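You operate a simulated robot arm through the tools that you are given. There is no shell and no other tool. Be economical: measure what you need, move in short steps, check, and stop when the job is done.

The job below is to be done with a simulated robot arm. You get a single attempt, and the scene is never put back.

## Task
Start the pump and test the motor forward at 40 Nm.
Fine: start it once; hold the load till the screen gives a result, then load to 0 and the lever to Stop; throttles and valves stay.

Only the result counts: the job must be done as asked and must still hold three seconds after the hand-in. Knocking over, shifting, dropping, spilling or breaking anything else fails it.

## Robot
A 6-joint arm with a two-finger gripper, fixed in place. Base frame: the origin is at the foot of the arm, x ahead of it, y to its left, z up; the work surface is at about z = 895. Units: mm, degrees, N and s.
Its first joint turns from -166.0 to 166.0 degrees. Payload 2.45 kg.
The TCP is the grasp point between the finger pads, 20 mm short of the fingertips. In the tool frame z runs along the fingers and y along their closing line. Largest opening 140 mm; the body of the gripper starts 168 mm behind the TCP.
Orientation is that of the tool frame in the base frame, as [roll, pitch, yaw] about the fixed x, y, z axes, in that order (R = Rz(yaw) Ry(pitch) Rx(roll)). With the fingers straight down and closing along the base's y, the tool's x points along the base's -x, its y along +y and its z along -z.

## Interface
- The arm moves only by the tool move_arm. Its argument "steps" is a list that holds one entry, the list of rows, each a list of 6 numbers: the shift along the base's x, y, z in mm, then the turn, a rotation vector about the base's x, y, z in degrees. In form: [[[x, y, z, wx, wy, wz], ...]]. A call has 1 to 12 rows; each row is the pose to reach, as a shift and turn from the pose commanded when the call began. "fingers" is the finger opening in mm, from 0 to 140, set as the call begins (left out, the last holds). Each row takes 0.2 s and may step no farther than 50 mm and 8.6 degrees from the row before; otherwise, or with a gripper value out of range, the whole call is refused. Where a pose cannot be reached the arm comes as near as it can. A force on the tool above 90 N (or 10 N above the force at the start of the call, whichever is more), or a blocked arm, ends the call early, and 0.2 s more pass. The fingers move at their own pace (about 45 mm/s each) and stop on an object; they squeeze with about 44 N. The grip force told is the motor's: it shows also when the fingers shut on nothing. Time passes only in rows, and 0.2 s behind the last, so rows that repeat a pose let the fingers close. The reply holds the time, the measured pose of the TCP, the force on the tool along the base axes, the opening and the grip force, in the units named above and with some noise, with the torque about the TCP (base axes, N m) and any sound that the robot's microphone picked up.
- Cameras (640 x 400 px; columns grow to the right, rows downward): "scene" is fixed at [398.9, 498.7, 1412.4]; the picture's right is [-0.72, -0.70, 0.00], its down [-0.31, 0.32, -0.89] and it looks along [0.62, -0.64, -0.45] (base axes); focal length 214 px, centre (320, 200). "wrist" rides on the gripper at [78, 11, -209] in the tool frame; the picture's right is [-0.14, 0.99, 0.00], its down [-0.92, -0.13, -0.37] and it looks along [-0.37, -0.05, 0.93] (tool axes); focal length 280 px, centre (320, 200). There is no depth. A picture from a camera that has moved, and an enlarged one, comes with that camera's place and axes in the base frame and with its lens.
- get_image(camera): a new picture of that camera. No time passes.
- enlarge(camera, box): a new picture of the part [left, top, right, bottom] of that camera's present view, enlarged. No time passes.
- hand_in(): hands the job in; it is judged then, once.

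Go step by step. Nothing tells you positions but the pictures and the camera data: compare them with the known pose of the tool, close in by small moves and look again before you grip or let go. The budget is 120 turns and 68 pictures, counting those below and the enlarged ones. Unless the task says otherwise, let go and move clear before handing in, and close with one line.

The tools are called after ">>>" as name(argument=value, ...) on one line, values as JSON. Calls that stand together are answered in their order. move_arm: Moves the arm, as the interface text tells. Its arguments: {"type":"object","properties":{"steps":{"type":"array"},"fingers":{"type":"number"}},"required":["steps"]} The other tools are called the same way: get_image (camera) takes a picture; enlarge (camera, box) takes an enlarged picture of a part of a camera's view; hand_in () hands the job in.

At the start:

```text
clock: 0.0
tool_pos: [604.4, 290.1, 1133.0]
ee_rot: [-180.0, 0.0, 179.9]
force: [0.2, 0.1, 0.0]
torque: [0.0, 0.02, -0.01]
finger_gap: 139.8
grip_force: 0.1
```

scene: 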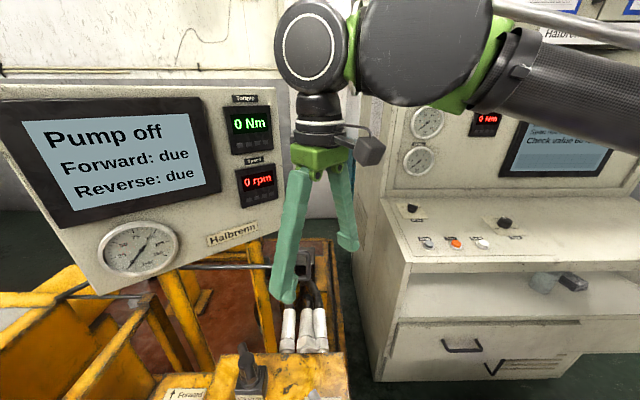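
wrist: 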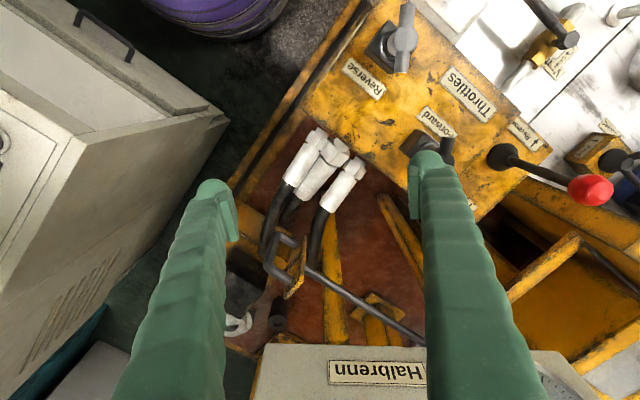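

I see a test stand with a screen, a yellow bench with throttles and a red-knobbed lever, and a control cabinet on the right with buttons and knobs. I'll look closer at both.

>>> enlarge(camera="scene", box=[380, 80, 640, 300])

>>> enlarge(camera="scene", box=[100, 280, 420, 400])

>>> enlarge(camera="wrist", box=[320, 0, 640, 220])

```text
1.82 times, centred on (510, 190) of scene
camera zoom: at [398.9, 498.7, 1412.4], right [-0.72, -0.7, 0.0], down [-0.31, 0.32, -0.89], along [0.62, -0.64, -0.45], focal length 390 px, centre (-26, 218)
```

zoom: 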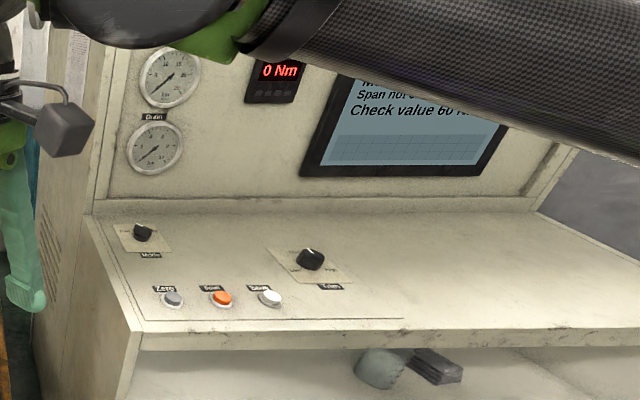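

```text
2.00 times, centred on (260, 340) of scene
camera zoom: at [398.9, 498.7, 1412.4], right [-0.72, -0.7, 0.0], down [-0.31, 0.32, -0.89], along [0.62, -0.64, -0.45], focal length 429 px, centre (440, -80)
```

zoom: 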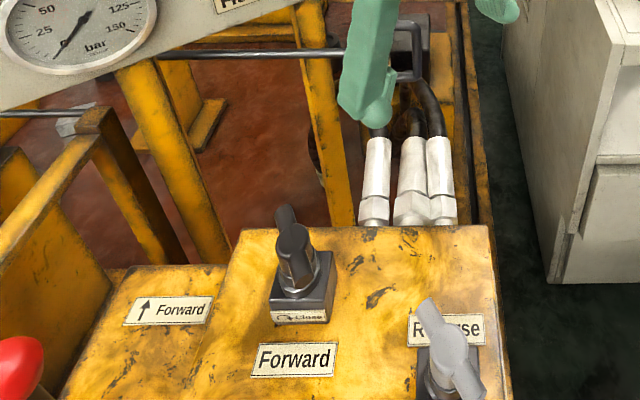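

```text
1.82 times, centred on (480, 110) of wrist
camera zoom: at [526.0, 301.5, 1343.0], right [0.14, 0.99, 0.0], down [0.92, -0.13, 0.37], along [0.37, -0.05, -0.93], focal length 510 px, centre (29, 364)
```

zoom: 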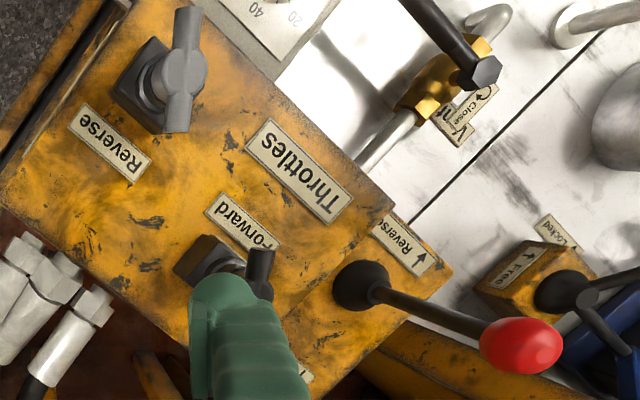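

The load dial (scale 20/40) seems to lie nearer the base, so I back the arm off to look at it.

>>> move_arm(steps=[[[-45, 0, 20, 0, 0, 0], [-90, 0, 40, 0, 0, 0], [-135, 0, 60, 0, 0, 0], [-180, 0, 60, 0, 0, 0], [-220, 0, 60, 0, 0, 0]]])

>>> get_image(camera="wrist")

>>> get_image(camera="scene")

```text
clock: 1.2
tool_pos: [384.3, 289.6, 1191.8]
ee_rot: [-180.0, -0.1, -180.0]
force: [-0.3, 0.2, 0.3]
torque: [-0.06, 0.05, -0.01]
finger_gap: 139.8
grip_force: 0.0
```

```text
62 pictures are left
camera wrist: at [305.4, 301.1, 1400.6], right [0.14, 0.99, 0.0], down [0.92, -0.13, 0.37], along [0.37, -0.05, -0.93], focal length 280 px, centre (320, 200)
```

wrist: 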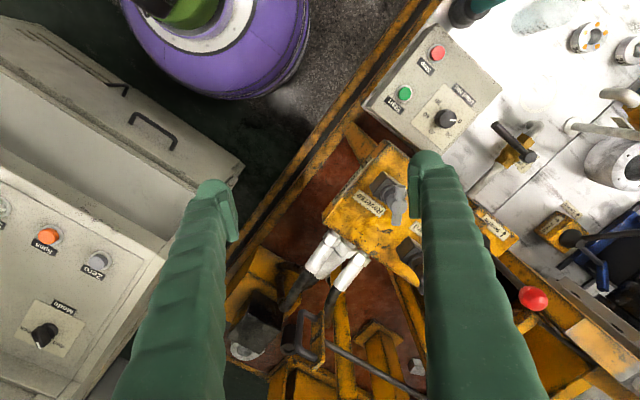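

```text
61 pictures are left
```

scene: 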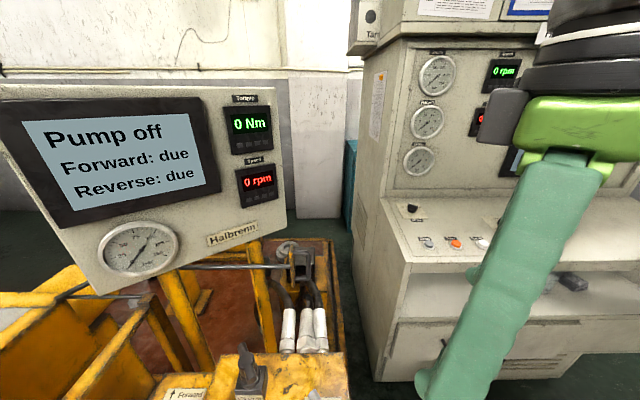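

A control box with a green Start, a red Stop and a load knob is now visible; I'll zoom in on it and the lever area.

>>> enlarge(camera="wrist", box=[350, 20, 510, 160])

>>> enlarge(camera="wrist", box=[400, 100, 640, 320])

```text
2.86 times, centred on (430, 90) of wrist
camera zoom: at [305.4, 301.1, 1400.6], right [0.14, 0.99, 0.0], down [0.92, -0.13, 0.37], along [0.37, -0.05, -0.93], focal length 801 px, centre (6, 514)
```

zoom: 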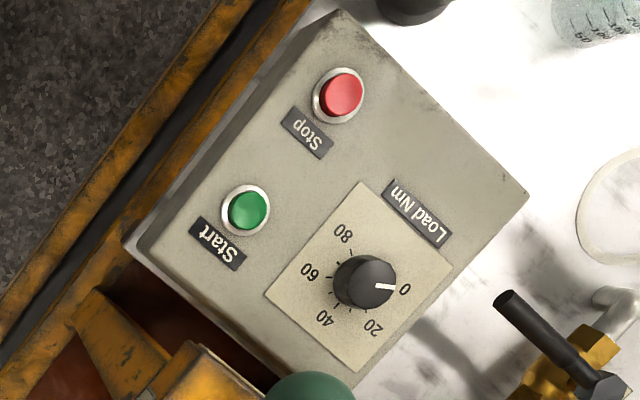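

```text
1.82 times, centred on (520, 210) of wrist
camera zoom: at [305.4, 301.1, 1400.6], right [0.14, 0.99, 0.0], down [0.92, -0.13, 0.37], along [0.37, -0.05, -0.93], focal length 510 px, centre (-44, 182)
```

zoom: 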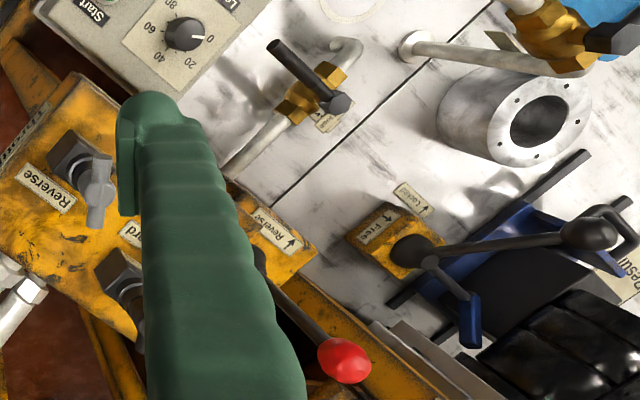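

Red lever knob triangulates to about (691, 620, 1014). I shift left (+y) to get a better view of the lever, box and the motor area.

>>> move_arm(steps=[[[0, 45, 0, 0, 0, 0], [0, 90, 0, 0, 0, 0], [0, 135, 0, 0, 0, 0], [0, 180, 0, 0, 0, 0]]])

>>> get_image(camera="wrist")

```text
clock: 2.2
tool_pos: [381.6, 472.8, 1192.8]
ee_rot: [-180.0, 0.0, -180.0]
force: [0.2, -0.3, 0.1]
torque: [0.1, -0.03, -0.02]
finger_gap: 139.9
grip_force: 0.0
```

```text
58 pictures are left
camera wrist: at [304.6, 484.6, 1402.5], right [0.14, 0.99, 0.0], down [0.92, -0.13, 0.37], along [0.37, -0.05, -0.93], focal length 280 px, centre (320, 200)
```

wrist: 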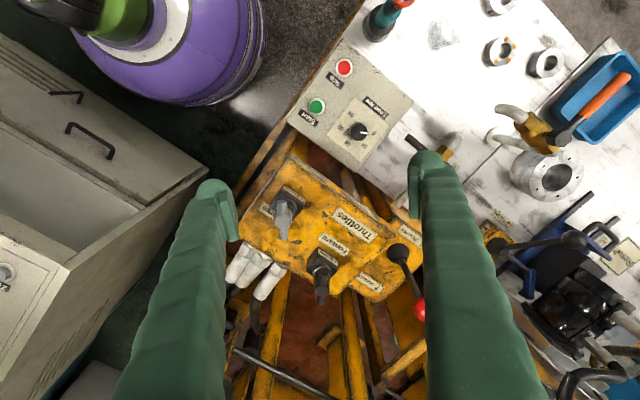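

The box top appears to be near z ≈ 785–800, knob near (400, 553). I zoom in on this view.

>>> enlarge(camera="wrist", box=[280, 40, 440, 140])

>>> enlarge(camera="wrist", box=[240, 160, 480, 320])

>>> enlarge(camera="wrist", box=[440, 100, 640, 300])

```text
4.00 times, centred on (360, 90) of wrist
camera zoom: at [304.6, 484.6, 1402.5], right [0.14, 0.99, 0.0], down [0.92, -0.13, 0.37], along [0.37, -0.05, -0.93], focal length 1122 px, centre (160, 640)
```

zoom: 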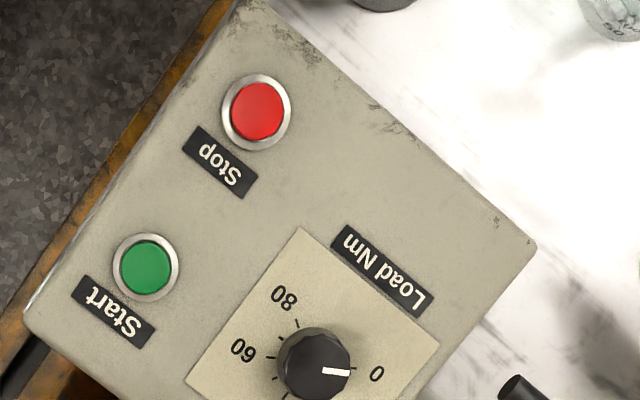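

```text
2.50 times, centred on (360, 240) of wrist
camera zoom: at [304.6, 484.6, 1402.5], right [0.14, 0.99, 0.0], down [0.92, -0.13, 0.37], along [0.37, -0.05, -0.93], focal length 701 px, centre (220, 100)
```

zoom: 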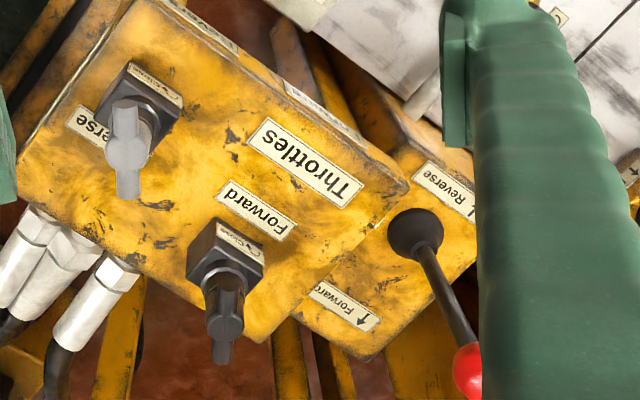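

```text
2.00 times, centred on (540, 200) of wrist
camera zoom: at [304.6, 484.6, 1402.5], right [0.14, 0.99, 0.0], down [0.92, -0.13, 0.37], along [0.37, -0.05, -0.93], focal length 561 px, centre (-120, 200)
```

zoom: 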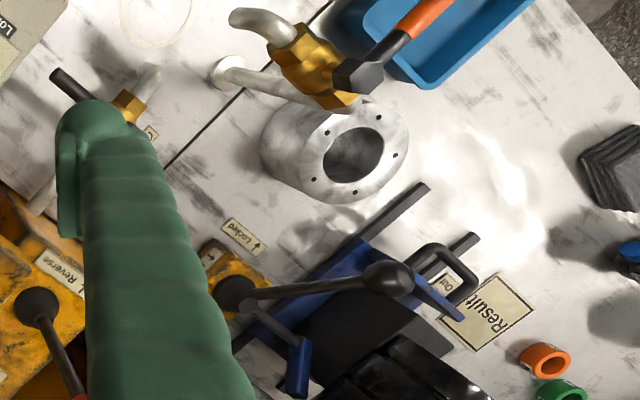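

The lever is upright with its base near (690, 616, 836); Forward is toward roughly (+0.78, −0.62). The Start button should be near (342, 474, 790); I close the fingers and descend above it to verify.

>>> move_arm(steps=[[[-10, 0, -45, 0, 0, 0], [-20, 0, -90, 0, 0, 0], [-30, 0, -135, 0, 0, 0], [-40, 0, -180, 0, 0, 0], [-40, 0, -225, 0, 0, 0], [-40, 0, -270, 0, 0, 0], [-40, 0, -270, 0, 0, 0]]], fingers=0)

>>> get_image(camera="wrist")

```text
clock: 3.8
tool_pos: [340.7, 469.9, 921.2]
ee_rot: [-180.0, -0.1, -179.9]
force: [-0.1, 1.1, -0.3]
torque: [0.0, 0.0, 0.01]
finger_gap: 0.0
grip_force: 2.9
```

```text
54 pictures are left
camera wrist: at [263.0, 482.0, 1131.2], right [0.14, 0.99, 0.0], down [0.92, -0.13, 0.37], along [0.37, -0.05, -0.93], focal length 280 px, centre (320, 200)
```

wrist: 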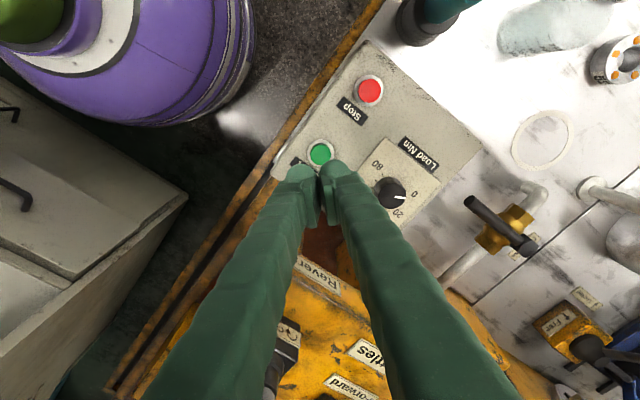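

Start comes out at about (343, 473, 763–785). I correct slightly and descend to just above it.

>>> move_arm(steps=[[[1, 1.5, -30, 0, 0, 0], [2, 3, -60, 0, 0, 0], [2, 3, -85, 0, 0, 0], [2, 3, -85, 0, 0, 0]]])

>>> enlarge(camera="wrist", box=[240, 100, 400, 240])

```text
clock: 4.8
tool_pos: [344.1, 473.0, 838.6]
ee_rot: [180.0, 0.0, 179.9]
force: [-0.8, 0.2, -0.4]
torque: [0.0, 0.02, -0.01]
finger_gap: 0.1
grip_force: 29.3
```

```text
2.86 times, centred on (320, 170) of wrist
camera zoom: at [266.9, 484.4, 1048.2], right [0.14, 0.99, 0.0], down [0.92, -0.13, 0.37], along [0.37, -0.05, -0.93], focal length 801 px, centre (320, 286)
```

zoom: 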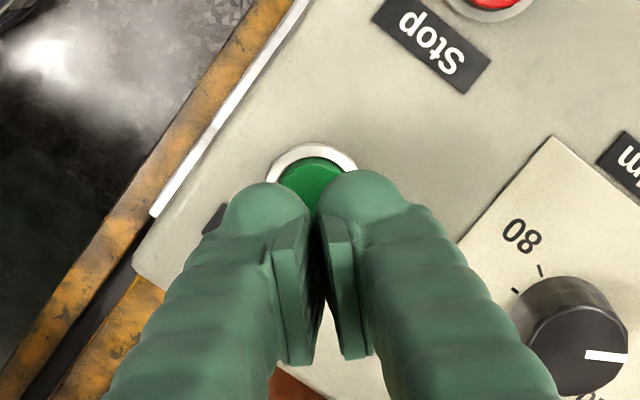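

Fingertips are over the Start button. I go down in small steps, watching for force.

>>> move_arm(steps=[[[-1, -1, -8, 0, 0, 0], [-2, -1, -16, 0, 0, 0], [-2, -1, -24, 0, 0, 0], [-2, -1, -30, 0, 0, 0]]])

>>> enlarge(camera="wrist", box=[240, 100, 400, 240])

```text
clock: 5.8
tool_pos: [342.0, 472.3, 806.8]
ee_rot: [180.0, 0.0, -179.9]
force: [0.0, 1.1, 0.3]
torque: [-0.02, 0.03, 0.02]
finger_gap: 6.1
grip_force: 29.9
```

```text
2.86 times, centred on (320, 170) of wrist
camera zoom: at [264.6, 485.0, 1016.7], right [0.14, 0.99, 0.0], down [0.92, -0.13, 0.37], along [0.37, -0.05, -0.93], focal length 801 px, centre (320, 286)
```

zoom: 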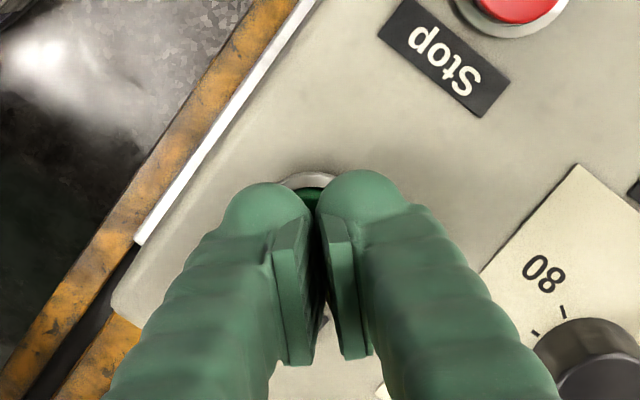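

No contact yet; continuing down in small steps.

>>> move_arm(steps=[[[0, 0, -4, 0, 0, 0], [0, 0, -8, 0, 0, 0]]])

>>> get_image(camera="scene")

```text
clock: 6.4
tool_pos: [342.3, 472.2, 801.1]
ee_rot: [-180.0, 0.0, -179.9]
force: [-1.9, 1.8, 18.5]
torque: [0.08, 0.12, -0.02]
finger_gap: 6.1
grip_force: 29.8
heard: click
```

```text
51 pictures are left
```

scene: 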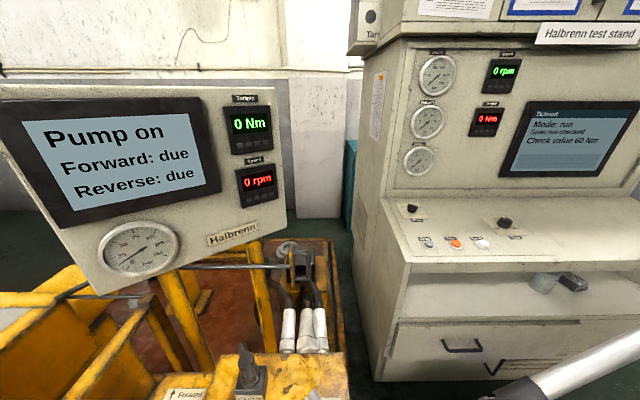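

Pump is on after one press. I retreat up and read the other screen once.

>>> move_arm(steps=[[[0, 0, 20, 0, 0, 0], [0, 0, 60, 0, 0, 0], [0, 0, 100, 0, 0, 0]]])

>>> enlarge(camera="scene", box=[400, 40, 640, 190])

```text
clock: 7.2
tool_pos: [343.9, 472.1, 900.7]
ee_rot: [-180.0, -0.1, 179.9]
force: [-0.9, 0.3, -0.5]
torque: [-0.02, 0.03, -0.02]
finger_gap: 0.1
grip_force: 28.9
```

```text
2.67 times, centred on (520, 115) of scene
camera zoom: at [398.9, 498.7, 1412.4], right [-0.72, -0.7, 0.0], down [-0.31, 0.32, -0.89], along [0.62, -0.64, -0.45], focal length 572 px, centre (-213, 427)
```

zoom: 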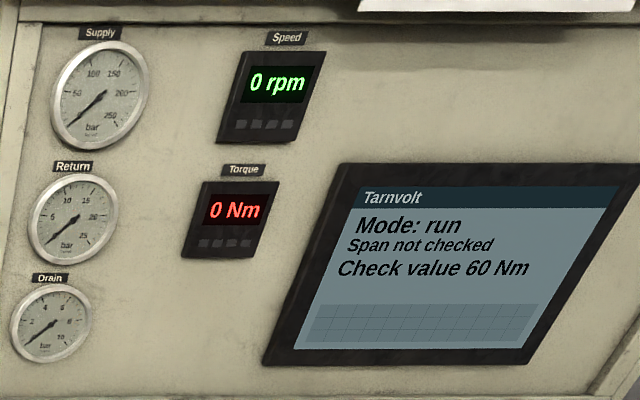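

That screen belongs to a different stand (Tarnvolt), so I leave it alone. Next I rise, open and turn the gripper to straddle the lever, and travel above it.

>>> move_arm(steps=[[[0, 0, 50, 0, 0, 8.5], [0, 0, 100, 0, 0, 17], [0, 0, 150, 0, 0, 25.5], [0, 0, 200, 0, 0, 34], [0, 0, 250, 0, 0, 42.5], [40, 15, 260, 0, 0, 51], [85, 33, 260, 0, 0, 51], [130, 53, 260, 0, 0, 51], [175, 72, 260, 0, 0, 51], [220, 90, 260, 0, 0, 51], [260, 107, 260, 0, 0, 51], [260, 107, 260, 0, 0, 51]]], fingers=80)

>>> get_image(camera="wrist")

```text
clock: 9.8
tool_pos: [606.8, 579.5, 1160.1]
ee_rot: [179.9, 0.0, -129.0]
force: [-0.2, -0.5, -0.3]
torque: [-0.01, 0.0, 0.02]
finger_gap: 79.9
grip_force: 0.0
```

```text
49 pictures are left
camera wrist: at [547.6, 526.6, 1369.5], right [-0.68, 0.73, 0.0], down [0.68, 0.64, 0.37], along [0.27, 0.25, -0.93], focal length 280 px, centre (320, 200)
```

wrist: 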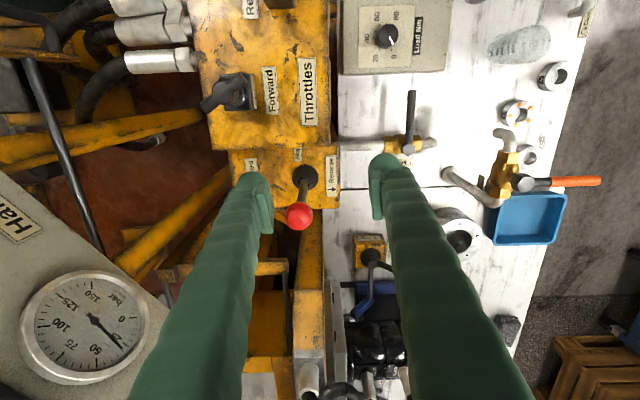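

The knob is confirmed at (688, 617, 1014), and in this view Forward is to the left. I move over it and descend to straddle it.

>>> move_arm(steps=[[[41, 19, 0, 0, 0, 0], [81, 37, 0, 0, 0, 0], [81, 37, -45, 0, 0, 0], [81, 37, -90, 0, 0, 0], [81, 37, -90, 0, 0, 0]]], fingers=80)

>>> get_image(camera="wrist")

```text
clock: 11.0
tool_pos: [683.6, 615.2, 1072.3]
ee_rot: [179.9, 0.0, -129.0]
force: [0.8, 0.1, 0.1]
torque: [0.04, 0.01, 0.0]
finger_gap: 80.0
grip_force: 0.1
```

```text
48 pictures are left
camera wrist: at [626.5, 562.6, 1281.3], right [-0.68, 0.73, 0.0], down [0.68, 0.64, 0.37], along [0.27, 0.25, -0.93], focal length 280 px, centre (320, 200)
```

wrist: 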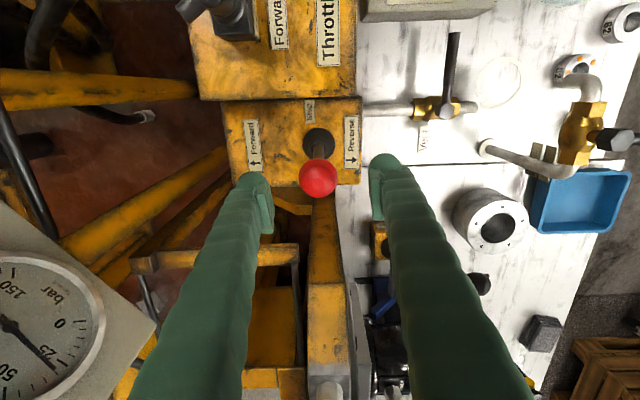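

Knob nicely between the fingers. I descend around it.

>>> move_arm(steps=[[[3, 2, -25, 0, 0, 0], [5, 3, -50, 0, 0, 0], [5, 3, -60, 0, 0, 0], [5, 3, -60, 0, 0, 0]]])

>>> get_image(camera="wrist")

```text
clock: 12.0
tool_pos: [689.5, 618.6, 1011.2]
ee_rot: [-180.0, 0.0, -129.0]
force: [-0.6, -0.4, -0.4]
torque: [0.07, -0.01, 0.0]
finger_gap: 80.2
grip_force: 0.0
```

```text
47 pictures are left
camera wrist: at [631.7, 564.6, 1220.0], right [-0.68, 0.73, 0.0], down [0.68, 0.64, 0.37], along [0.27, 0.25, -0.93], focal length 280 px, centre (320, 200)
```

wrist: 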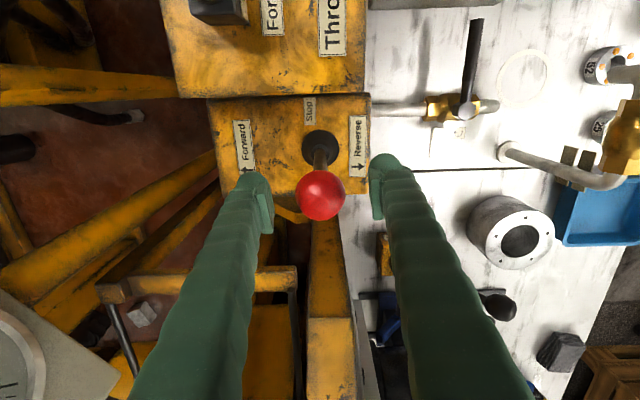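

I check the label arrows before pushing.

>>> enlarge(camera="wrist", box=[200, 80, 400, 230])

```text
2.67 times, centred on (300, 155) of wrist
camera zoom: at [631.7, 564.6, 1220.0], right [-0.68, 0.73, 0.0], down [0.68, 0.64, 0.37], along [0.27, 0.25, -0.93], focal length 748 px, centre (373, 320)
```

zoom: 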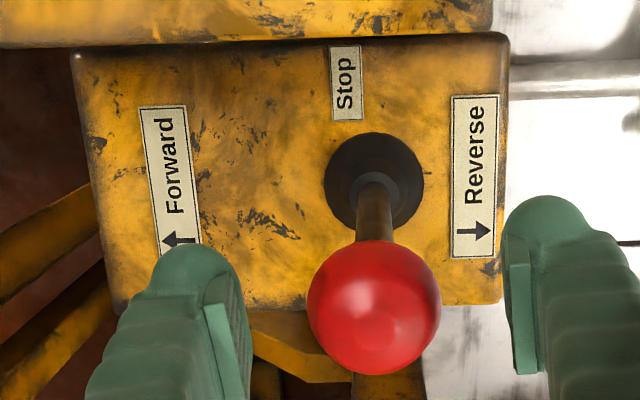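

Forward is along about (0.71, −0.70). I push the lever that way with the trailing finger, in short steps.

>>> move_arm(steps=[[[7, -7, 0, 0, 0, 0], [14, -14, 0, 0, 0, 0], [21, -21, 0, 0, 0, 0], [28, -28, 0, 0, 0, 0], [35, -35, 0, 0, 0, 0]]])

>>> get_image(camera="wrist")

>>> get_image(camera="scene")

```text
clock: 13.2
tool_pos: [724.9, 586.1, 1010.1]
ee_rot: [179.9, 0.1, -129.0]
force: [-0.3, 0.1, -0.2]
torque: [-0.04, -0.02, 0.01]
finger_gap: 80.8
grip_force: 0.2
```

```text
45 pictures are left
camera wrist: at [667.9, 532.1, 1219.9], right [-0.68, 0.73, 0.0], down [0.68, 0.64, 0.37], along [0.27, 0.25, -0.93], focal length 280 px, centre (320, 200)
```

wrist: 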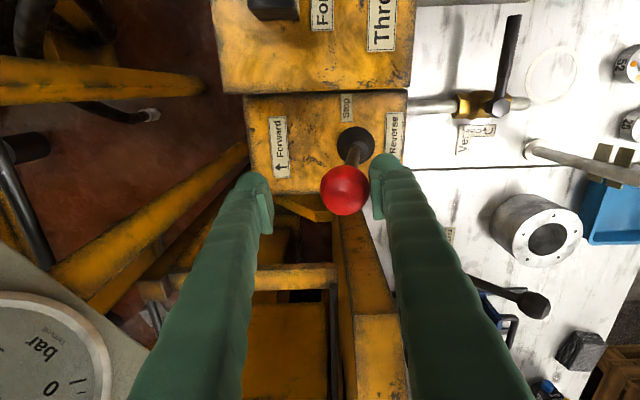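

```text
44 pictures are left
```

scene: 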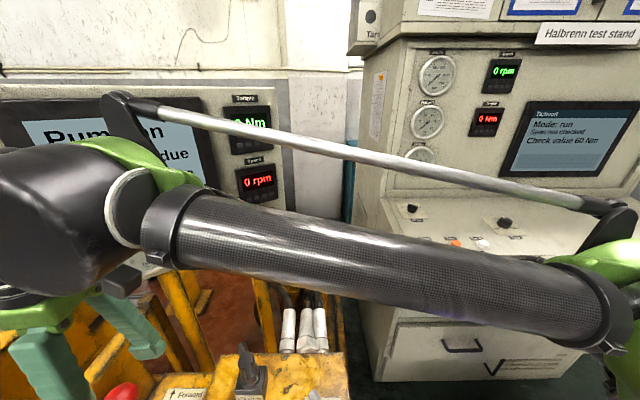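

The lever has begun to lean forward; 0 rpm still. I keep pushing.

>>> move_arm(steps=[[[7, -7, -1, 0, 0, 0], [14, -14, -2, 0, 0, 0], [21, -21, -4, 0, 0, 0], [28, -28, -6, 0, 0, 0], [28, -28, -6, 0, 0, 0]]])

>>> get_image(camera="wrist")

>>> enlarge(camera="scene", box=[0, 80, 320, 280])

```text
clock: 14.4
tool_pos: [752.6, 557.0, 1004.1]
ee_rot: [-179.9, 0.1, -129.0]
force: [-0.3, 0.0, -0.6]
torque: [-0.02, 0.02, -0.02]
finger_gap: 79.9
grip_force: 0.0
```

```text
43 pictures are left
camera wrist: at [695.9, 503.4, 1214.3], right [-0.68, 0.73, 0.0], down [0.68, 0.64, 0.37], along [0.27, 0.25, -0.93], focal length 280 px, centre (320, 200)
```

wrist: 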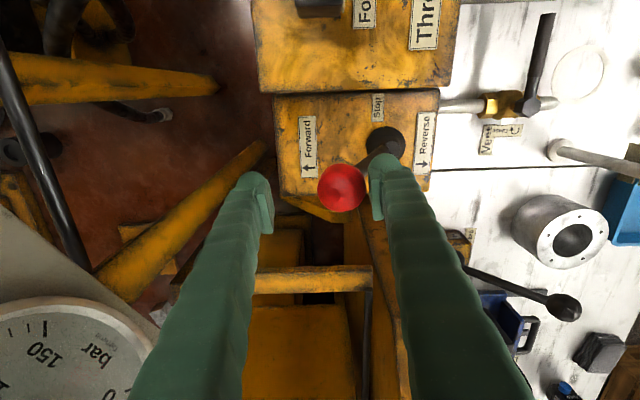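

```text
2.00 times, centred on (160, 180) of scene
camera zoom: at [398.9, 498.7, 1412.4], right [-0.72, -0.7, 0.0], down [-0.31, 0.32, -0.89], along [0.62, -0.64, -0.45], focal length 429 px, centre (640, 240)
```

zoom: 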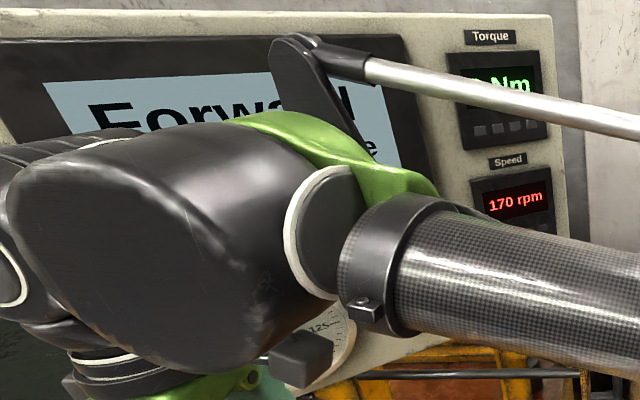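

The motor is running Forward at 170 rpm. I push slightly further to seat the lever, then back off to see whether it holds.

>>> move_arm(steps=[[[5, -5, -2, 0, 0, 0], [8, -8, -3, 0, 0, 0], [8, -8, -3, 0, 0, 0]]])

>>> enlarge(camera="scene", box=[0, 80, 320, 280])

>>> get_image(camera="wrist")

```text
clock: 15.2
tool_pos: [760.0, 550.7, 1002.4]
ee_rot: [179.9, 0.0, -129.0]
force: [-9.9, 15.8, 1.8]
torque: [0.19, 0.1, -0.31]
finger_gap: 91.4
grip_force: 8.4
```

```text
2.00 times, centred on (160, 180) of scene
camera zoom: at [398.9, 498.7, 1412.4], right [-0.72, -0.7, 0.0], down [-0.31, 0.32, -0.89], along [0.62, -0.64, -0.45], focal length 429 px, centre (640, 240)
```

zoom: 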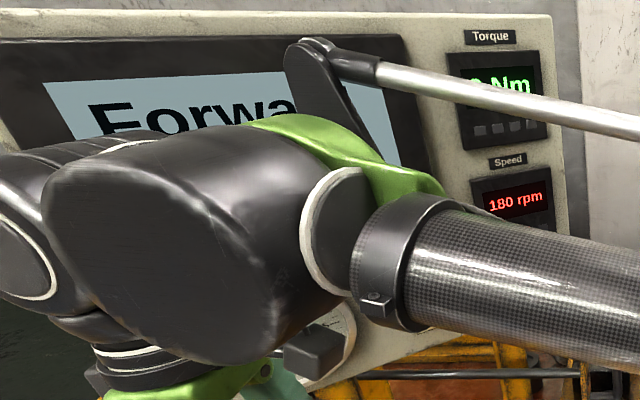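

```text
40 pictures are left
camera wrist: at [702.4, 496.2, 1211.1], right [-0.68, 0.73, 0.0], down [0.68, 0.64, 0.37], along [0.27, 0.25, -0.93], focal length 280 px, centre (320, 200)
```

wrist: 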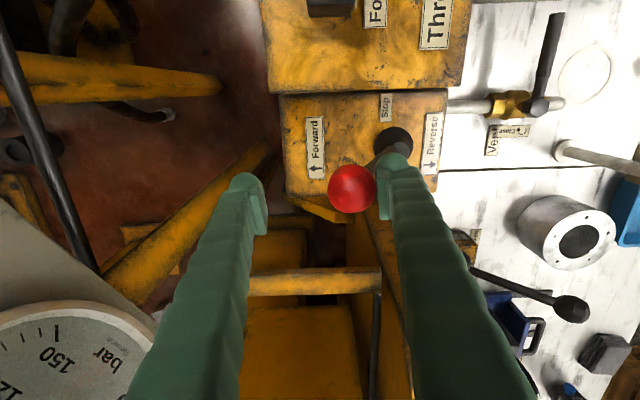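

The lever is at its end stop. I back off a bit and lift straight out.

>>> move_arm(steps=[[[-8, 8, 0, 0, 0, 0], [-20, 20, 3, 0, 0, 0], [-20, 20, 45, 0, 0, 0], [-20, 20, 95, 0, 0, 0], [-20, 20, 140, 0, 0, 0], [-20, 20, 140, 0, 0, 0]]])

>>> get_image(camera="wrist")

```text
clock: 16.6
tool_pos: [736.4, 571.2, 1140.9]
ee_rot: [180.0, 0.0, -129.0]
force: [-1.1, 0.2, 1.1]
torque: [0.01, -0.02, 0.02]
finger_gap: 79.8
grip_force: 0.1
```

```text
39 pictures are left
camera wrist: at [679.5, 517.4, 1350.5], right [-0.68, 0.73, 0.0], down [0.68, 0.64, 0.37], along [0.27, 0.25, -0.93], focal length 280 px, centre (320, 200)
```

wrist: 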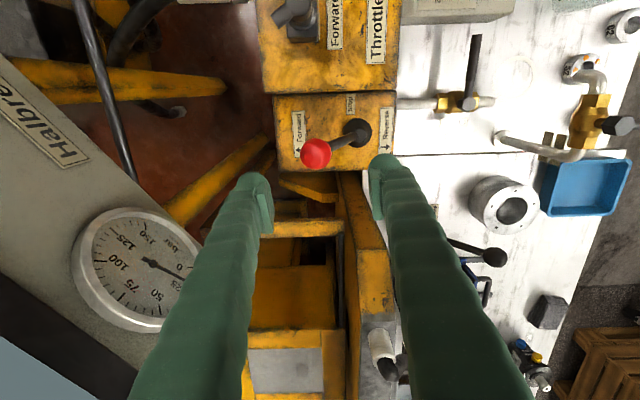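

The lever stays in Forward. Now I travel to above the load knob.

>>> move_arm(steps=[[[-48, -2, 0, 0, 0, 0], [-96, -4, 0, 0, 0, 0], [-144, -7, 0, 0, 0, 0], [-192, -10, 0, 0, 0, 0], [-240, -12, 0, 0, 0, 0], [-288, -15, 0, 0, 0, 0], [-335, -18, -15, 0, 0, 0], [-335, -18, -60, 0, 0, 0], [-335, -18, -105, 0, 0, 0], [-335, -18, -150, 0, 0, 0], [-335, -18, -195, 0, 0, 0], [-335, -18, -195, 0, 0, 0]]], fingers=70)

>>> get_image(camera="wrist")

>>> get_image(camera="scene")

```text
clock: 19.2
tool_pos: [409.4, 548.1, 942.9]
ee_rot: [-179.9, 0.0, -129.1]
force: [0.1, 0.8, -0.3]
torque: [-0.03, -0.02, 0.05]
finger_gap: 69.7
grip_force: 0.0
```

```text
38 pictures are left
camera wrist: at [351.0, 494.8, 1152.3], right [-0.68, 0.73, 0.0], down [0.68, 0.64, 0.37], along [0.27, 0.25, -0.93], focal length 280 px, centre (320, 200)
```

wrist: 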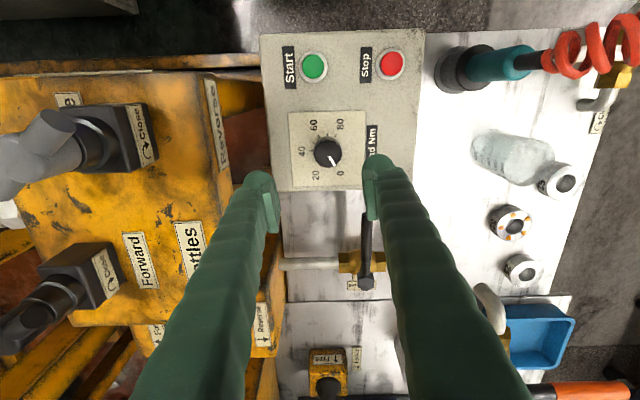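

```text
37 pictures are left
```

scene: 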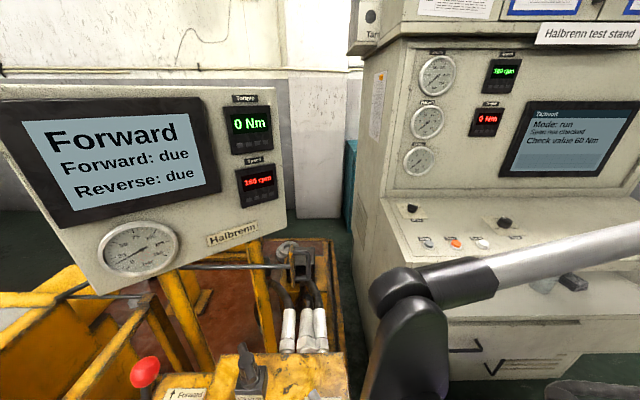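

Forward, 160-180 rpm, 0 Nm. I zoom on the dial to get knob centre and scale angles.

>>> enlarge(camera="wrist", box=[280, 105, 390, 195])

```text
4.44 times, centred on (335, 150) of wrist
camera zoom: at [351.0, 494.8, 1152.3], right [-0.68, 0.73, 0.0], down [0.68, 0.64, 0.37], along [0.27, 0.25, -0.93], focal length 1246 px, centre (253, 422)
```

zoom: 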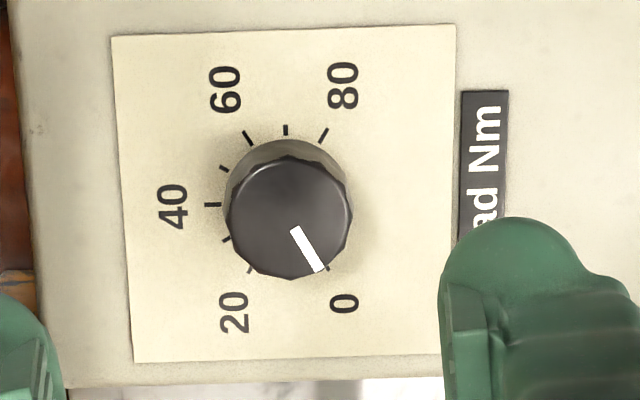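

The scale is 60° per 20 Nm, so 40 Nm is 120° clockwise. Knob centre is (400, 553.5); I descend around it.

>>> move_arm(steps=[[[-9, 5, 0, 0, 0, 0], [-9, 5, -40, 0, 0, 0], [-9, 5, -80, 0, 0, 0], [-9, 5, -110, 0, 0, 0], [-9, 5, -125, 0, 0, 0], [-9, 5, -125, 0, 0, 0]]], fingers=70)

>>> enlarge(camera="wrist", box=[220, 100, 440, 260])

```text
clock: 20.6
tool_pos: [396.3, 554.6, 819.4]
ee_rot: [180.0, 0.1, -128.9]
force: [-0.1, 0.7, 0.5]
torque: [-0.02, 0.03, 0.0]
finger_gap: 70.0
grip_force: 0.0
```

```text
2.50 times, centred on (330, 180) of wrist
camera zoom: at [339.3, 501.1, 1028.8], right [-0.68, 0.73, 0.0], down [0.68, 0.64, 0.37], along [0.27, 0.25, -0.93], focal length 701 px, centre (295, 250)
```

zoom: 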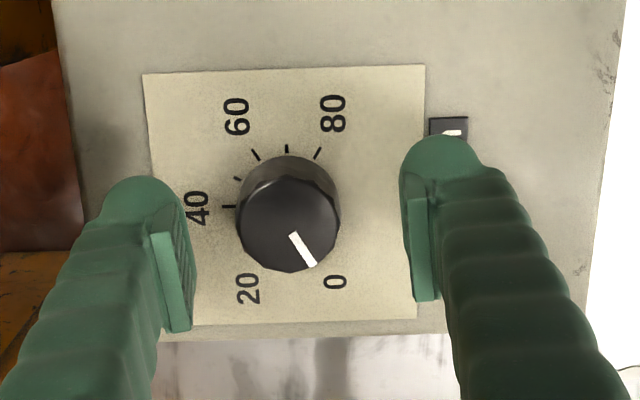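

Slight offset; I correct by (+3.5, −1), lower 16 mm, and check force.

>>> move_arm(steps=[[[3.5, -1, -8, 0, 0, 0], [3.5, -1, -16, 0, 0, 0], [3.5, -1, -16, 0, 0, 0]]])

>>> enlarge(camera="wrist", box=[220, 100, 440, 260])

```text
clock: 21.4
tool_pos: [401.5, 553.1, 803.4]
ee_rot: [-179.9, 0.0, -128.9]
force: [0.9, 0.7, 0.1]
torque: [-0.01, -0.03, 0.02]
finger_gap: 70.1
grip_force: 0.0
```

```text
2.50 times, centred on (330, 180) of wrist
camera zoom: at [343.9, 500.4, 1013.9], right [-0.68, 0.73, 0.0], down [0.68, 0.64, 0.37], along [0.27, 0.25, -0.93], focal length 701 px, centre (295, 250)
```

zoom: 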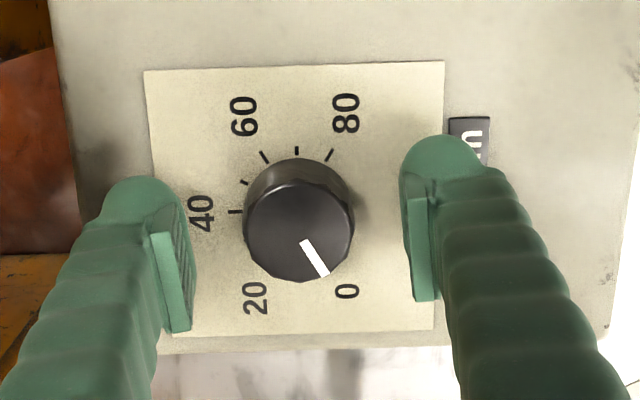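

Centred. I close on the knob.

>>> move_arm(steps=[[[0, 0, 0, 0, 0, 0], [0, 0, 0, 0, 0, 0], [0, 0, 0, 0, 0, 0]]], fingers=20)

```text
clock: 22.2
tool_pos: [399.7, 553.8, 804.1]
ee_rot: [180.0, 0.0, -128.9]
force: [-7.2, 5.9, -1.5]
torque: [0.14, 0.07, -0.01]
finger_gap: 35.2
grip_force: 27.5
```

Gripped (35 mm). Now I turn clockwise by 96°, then read the torque.

>>> move_arm(steps=[[[0, 0, 0, 0, 0, -8], [0, 0, 0, 0, 0, -16], [0, 0, 0, 0, 0, -24], [0, 0, 0, 0, 0, -32], [0, 0, 0, 0, 0, -40], [0, 0, 0, 0, 0, -48], [0, 0, 0, 0, 0, -56], [0, 0, 0, 0, 0, -64], [0, 0, 0, 0, 0, -72], [0, 0, 0, 0, 0, -80], [0, 0, 0, 0, 0, -88], [0, 0, 0, 0, 0, -96]]])

>>> enlarge(camera="scene", box=[0, 80, 320, 280])

```text
clock: 24.8
tool_pos: [400.6, 554.5, 804.2]
ee_rot: [180.0, 0.0, 134.8]
force: [-14.1, -10.8, -30.7]
torque: [-0.1, 0.1, 0.03]
finger_gap: 34.5
grip_force: 44.2
```

```text
2.00 times, centred on (160, 180) of scene
camera zoom: at [398.9, 498.7, 1412.4], right [-0.72, -0.7, 0.0], down [-0.31, 0.32, -0.89], along [0.62, -0.64, -0.45], focal length 429 px, centre (640, 240)
```

zoom: 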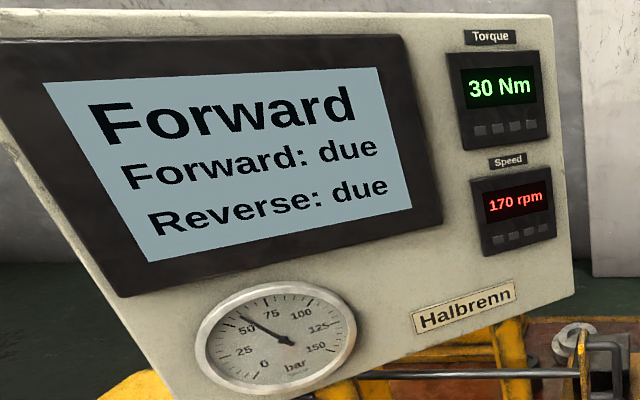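

30 Nm so far. I turn on by 24° as the scale says and read again.

>>> move_arm(steps=[[[0, 0, 0, 0, 0, -8], [0, 0, 0, 0, 0, -16], [0, 0, 0, 0, 0, -24], [0, 0, 0, 0, 0, -24]]])

>>> enlarge(camera="scene", box=[0, 80, 320, 280])

>>> enlarge(camera="wrist", box=[220, 100, 440, 260])

```text
clock: 25.8
tool_pos: [400.2, 554.4, 805.3]
ee_rot: [179.9, 0.0, 110.9]
force: [-11.7, -9.1, -30.9]
torque: [-0.08, 0.08, 0.05]
finger_gap: 34.5
grip_force: 45.2
```

```text
2.00 times, centred on (160, 180) of scene
camera zoom: at [398.9, 498.7, 1412.4], right [-0.72, -0.7, 0.0], down [-0.31, 0.32, -0.89], along [0.62, -0.64, -0.45], focal length 429 px, centre (640, 240)
```

zoom: 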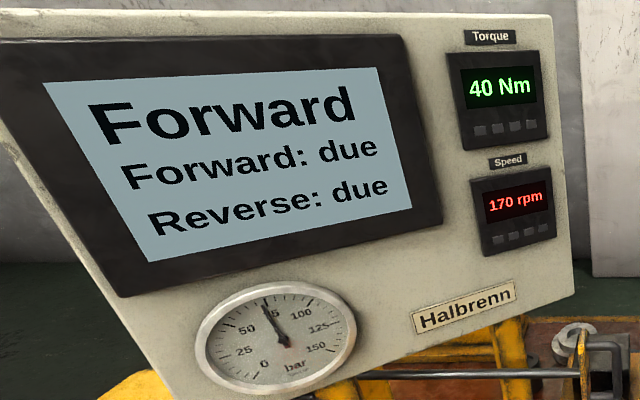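

```text
2.50 times, centred on (330, 180) of wrist
camera zoom: at [382.8, 631.7, 1014.6], right [0.97, 0.23, 0.0], down [0.21, -0.91, 0.37], along [0.08, -0.36, -0.93], focal length 701 px, centre (295, 250)
```

zoom: 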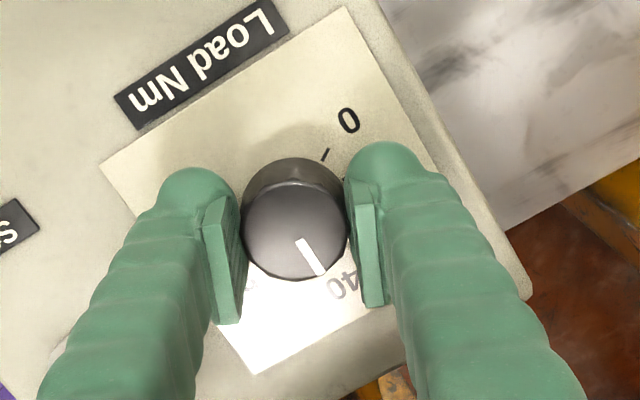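

40 Nm shown. I hold still and wait for the result.

>>> move_arm(steps=[[[0, 0, 0, 0, 0, 0], [0, 0, 0, 0, 0, 0], [0, 0, 0, 0, 0, 0], [0, 0, 0, 0, 0, 0], [0, 0, 0, 0, 0, 0], [0, 0, 0, 0, 0, 0], [0, 0, 0, 0, 0, 0], [0, 0, 0, 0, 0, 0], [0, 0, 0, 0, 0, 0], [0, 0, 0, 0, 0, 0], [0, 0, 0, 0, 0, 0], [0, 0, 0, 0, 0, 0]]])

>>> enlarge(camera="scene", box=[0, 80, 320, 280])

```text
clock: 28.4
tool_pos: [400.2, 553.9, 805.2]
ee_rot: [-179.9, 0.0, 111.0]
force: [-7.7, -3.6, -12.9]
torque: [-0.06, 0.11, -0.04]
finger_gap: 34.5
grip_force: 45.3
```

```text
2.00 times, centred on (160, 180) of scene
camera zoom: at [398.9, 498.7, 1412.4], right [-0.72, -0.7, 0.0], down [-0.31, 0.32, -0.89], along [0.62, -0.64, -0.45], focal length 429 px, centre (640, 240)
```

zoom: 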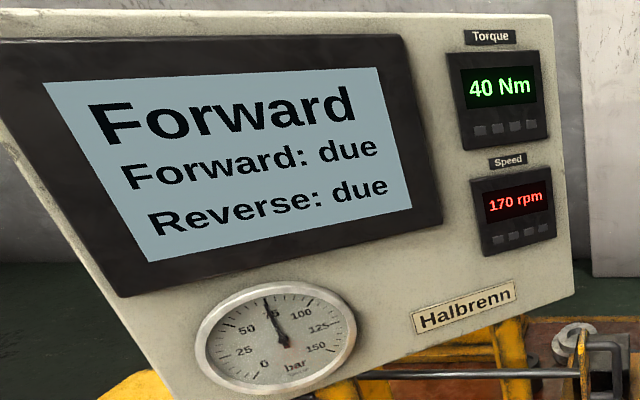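

Still no result; I keep holding.

>>> move_arm(steps=[[[0, 0, 0, 0, 0, 0], [0, 0, 0, 0, 0, 0], [0, 0, 0, 0, 0, 0], [0, 0, 0, 0, 0, 0], [0, 0, 0, 0, 0, 0], [0, 0, 0, 0, 0, 0], [0, 0, 0, 0, 0, 0], [0, 0, 0, 0, 0, 0], [0, 0, 0, 0, 0, 0], [0, 0, 0, 0, 0, 0], [0, 0, 0, 0, 0, 0], [0, 0, 0, 0, 0, 0]]])

>>> enlarge(camera="scene", box=[0, 80, 320, 280])

```text
clock: 31.0
tool_pos: [400.8, 553.4, 805.0]
ee_rot: [-180.0, -0.1, 111.0]
force: [-2.0, 5.2, 3.5]
torque: [0.08, 0.01, 0.0]
finger_gap: 34.8
grip_force: 44.6
```

```text
2.00 times, centred on (160, 180) of scene
camera zoom: at [398.9, 498.7, 1412.4], right [-0.72, -0.7, 0.0], down [-0.31, 0.32, -0.89], along [0.62, -0.64, -0.45], focal length 429 px, centre (640, 240)
```

zoom: 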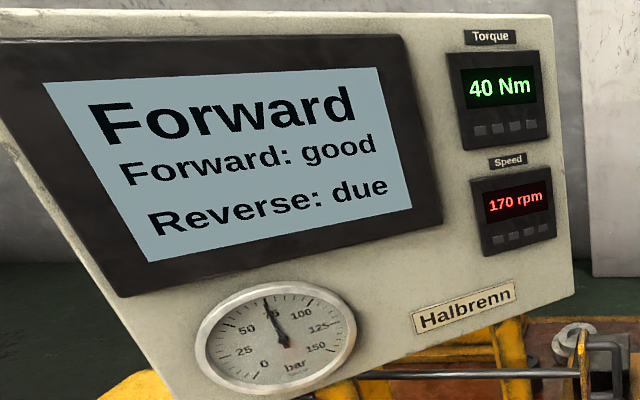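

The screen says "Forward: good". Now I turn the load back to 0 (120° counter-clockwise), first 96°.

>>> move_arm(steps=[[[0, 0, 0, 0, 0, 8], [0, 0, 0, 0, 0, 16], [0, 0, 0, 0, 0, 24], [0, 0, 0, 0, 0, 32], [0, 0, 0, 0, 0, 40], [0, 0, 0, 0, 0, 48], [0, 0, 0, 0, 0, 56], [0, 0, 0, 0, 0, 64], [0, 0, 0, 0, 0, 72], [0, 0, 0, 0, 0, 80], [0, 0, 0, 0, 0, 88], [0, 0, 0, 0, 0, 96]]])

>>> move_arm(steps=[[[0, 0, 0, 0, 0, 8], [0, 0, 0, 0, 0, 16], [0, 0, 0, 0, 0, 24], [0, 0, 0, 0, 0, 24]]])

>>> enlarge(camera="scene", box=[0, 80, 320, 280])

>>> enlarge(camera="wrist", box=[220, 100, 440, 260])

```text
clock: 33.6
tool_pos: [401.0, 556.1, 805.5]
ee_rot: [180.0, -0.1, -152.9]
force: [9.1, 18.2, 28.0]
torque: [0.2, -0.13, 0.0]
finger_gap: 34.6
grip_force: 44.9
```

```text
clock: 34.6
tool_pos: [399.7, 554.4, 804.4]
ee_rot: [-180.0, 0.0, -129.0]
force: [9.9, 28.3, 32.1]
torque: [0.33, -0.09, -0.23]
finger_gap: 34.3
grip_force: 45.0
```

```text
2.00 times, centred on (160, 180) of scene
camera zoom: at [398.9, 498.7, 1412.4], right [-0.72, -0.7, 0.0], down [-0.31, 0.32, -0.89], along [0.62, -0.64, -0.45], focal length 429 px, centre (640, 240)
```

zoom: 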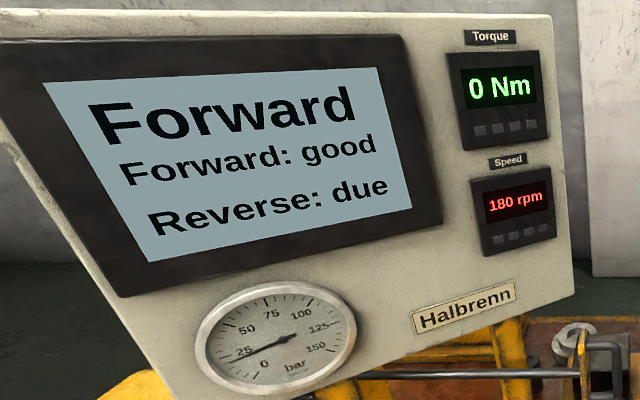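

```text
2.50 times, centred on (330, 180) of wrist
camera zoom: at [342.8, 500.7, 1014.6], right [-0.68, 0.73, 0.0], down [0.68, 0.64, 0.37], along [0.27, 0.25, -0.93], focal length 701 px, centre (295, 250)
```

zoom: 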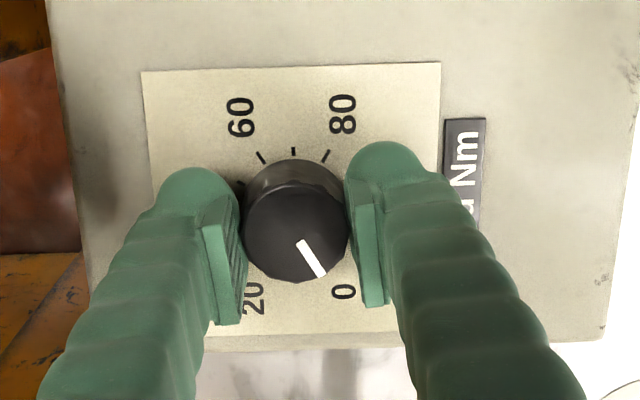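

Load is back at 0 Nm with the pointer on 0. I release, rise, and travel back above the lever.

>>> move_arm(steps=[[[0, 0, 0, 0, 0, 0], [0, 0, 0, 0, 0, 0], [0, 0, 0, 0, 0, 0], [0, 0, 40, 0, 0, 0], [0, 0, 90, 0, 0, 0], [0, 0, 140, 0, 0, 0], [0, 0, 190, 0, 0, 0], [0, 0, 240, 0, 0, 0], [0, 0, 290, 0, 0, 0], [0, 0, 340, 0, 0, 0]]], fingers=90)

>>> move_arm(steps=[[[48, 2, 0, 0, 0, 0], [96, 4, 0, 0, 0, 0], [144, 6, 0, 0, 0, 0], [192, 8, 0, 0, 0, 0], [240, 10, 0, 0, 0, 0], [288, 12, 0, 0, 0, 0], [328, 15, -30, 0, 0, 0], [328, 15, -50, 0, 0, 0], [328, 15, -50, 0, 0, 0]]])

>>> get_image(camera="wrist")

```text
clock: 36.8
tool_pos: [403.6, 553.3, 1147.5]
ee_rot: [180.0, 0.0, -129.0]
force: [-0.6, 0.4, -0.4]
torque: [0.01, 0.02, 0.01]
finger_gap: 90.2
grip_force: 0.1
```

```text
clock: 38.8
tool_pos: [727.6, 568.6, 1096.5]
ee_rot: [-179.9, 0.1, -129.0]
force: [0.5, 1.0, -0.1]
torque: [-0.01, -0.04, -0.01]
finger_gap: 90.1
grip_force: 0.1
```

```text
26 pictures are left
camera wrist: at [670.3, 516.1, 1306.6], right [-0.68, 0.73, 0.0], down [0.68, 0.64, 0.37], along [0.27, 0.25, -0.93], focal length 280 px, centre (320, 200)
```

wrist: 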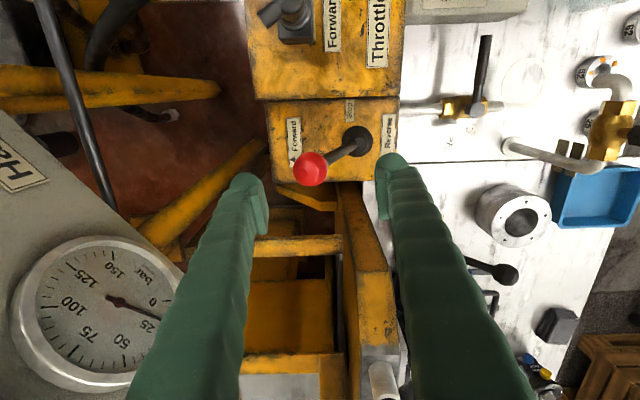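

Lever knob at (739, 564, ~1000), between the fingers' line. I descend around it and narrow to 50 mm without squeezing.

>>> move_arm(steps=[[[6, -2, 0, 0, 0, 0], [12, -4, -30, 0, 0, 0], [12, -4, -65, 0, 0, 0], [12, -4, -93, 0, 0, 0], [12, -4, -93, 0, 0, 0]]])

>>> get_image(camera="wrist")

```text
clock: 40.0
tool_pos: [739.3, 565.7, 1001.5]
ee_rot: [-179.9, 0.0, -129.0]
force: [0.6, -1.0, 0.0]
torque: [0.03, -0.02, -0.01]
finger_gap: 89.9
grip_force: 0.1
```

```text
25 pictures are left
camera wrist: at [681.8, 512.2, 1211.8], right [-0.68, 0.73, 0.0], down [0.68, 0.64, 0.37], along [0.27, 0.25, -0.93], focal length 280 px, centre (320, 200)
```

wrist: 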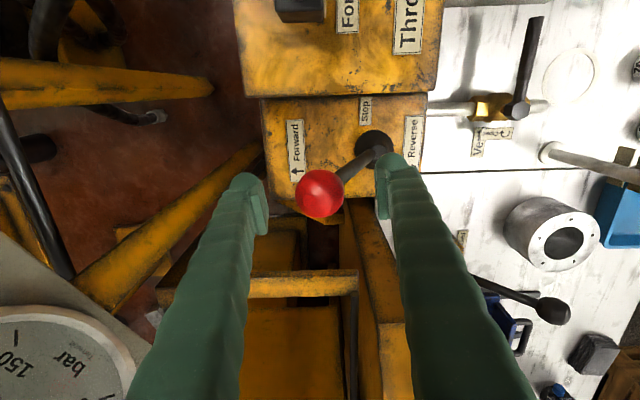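

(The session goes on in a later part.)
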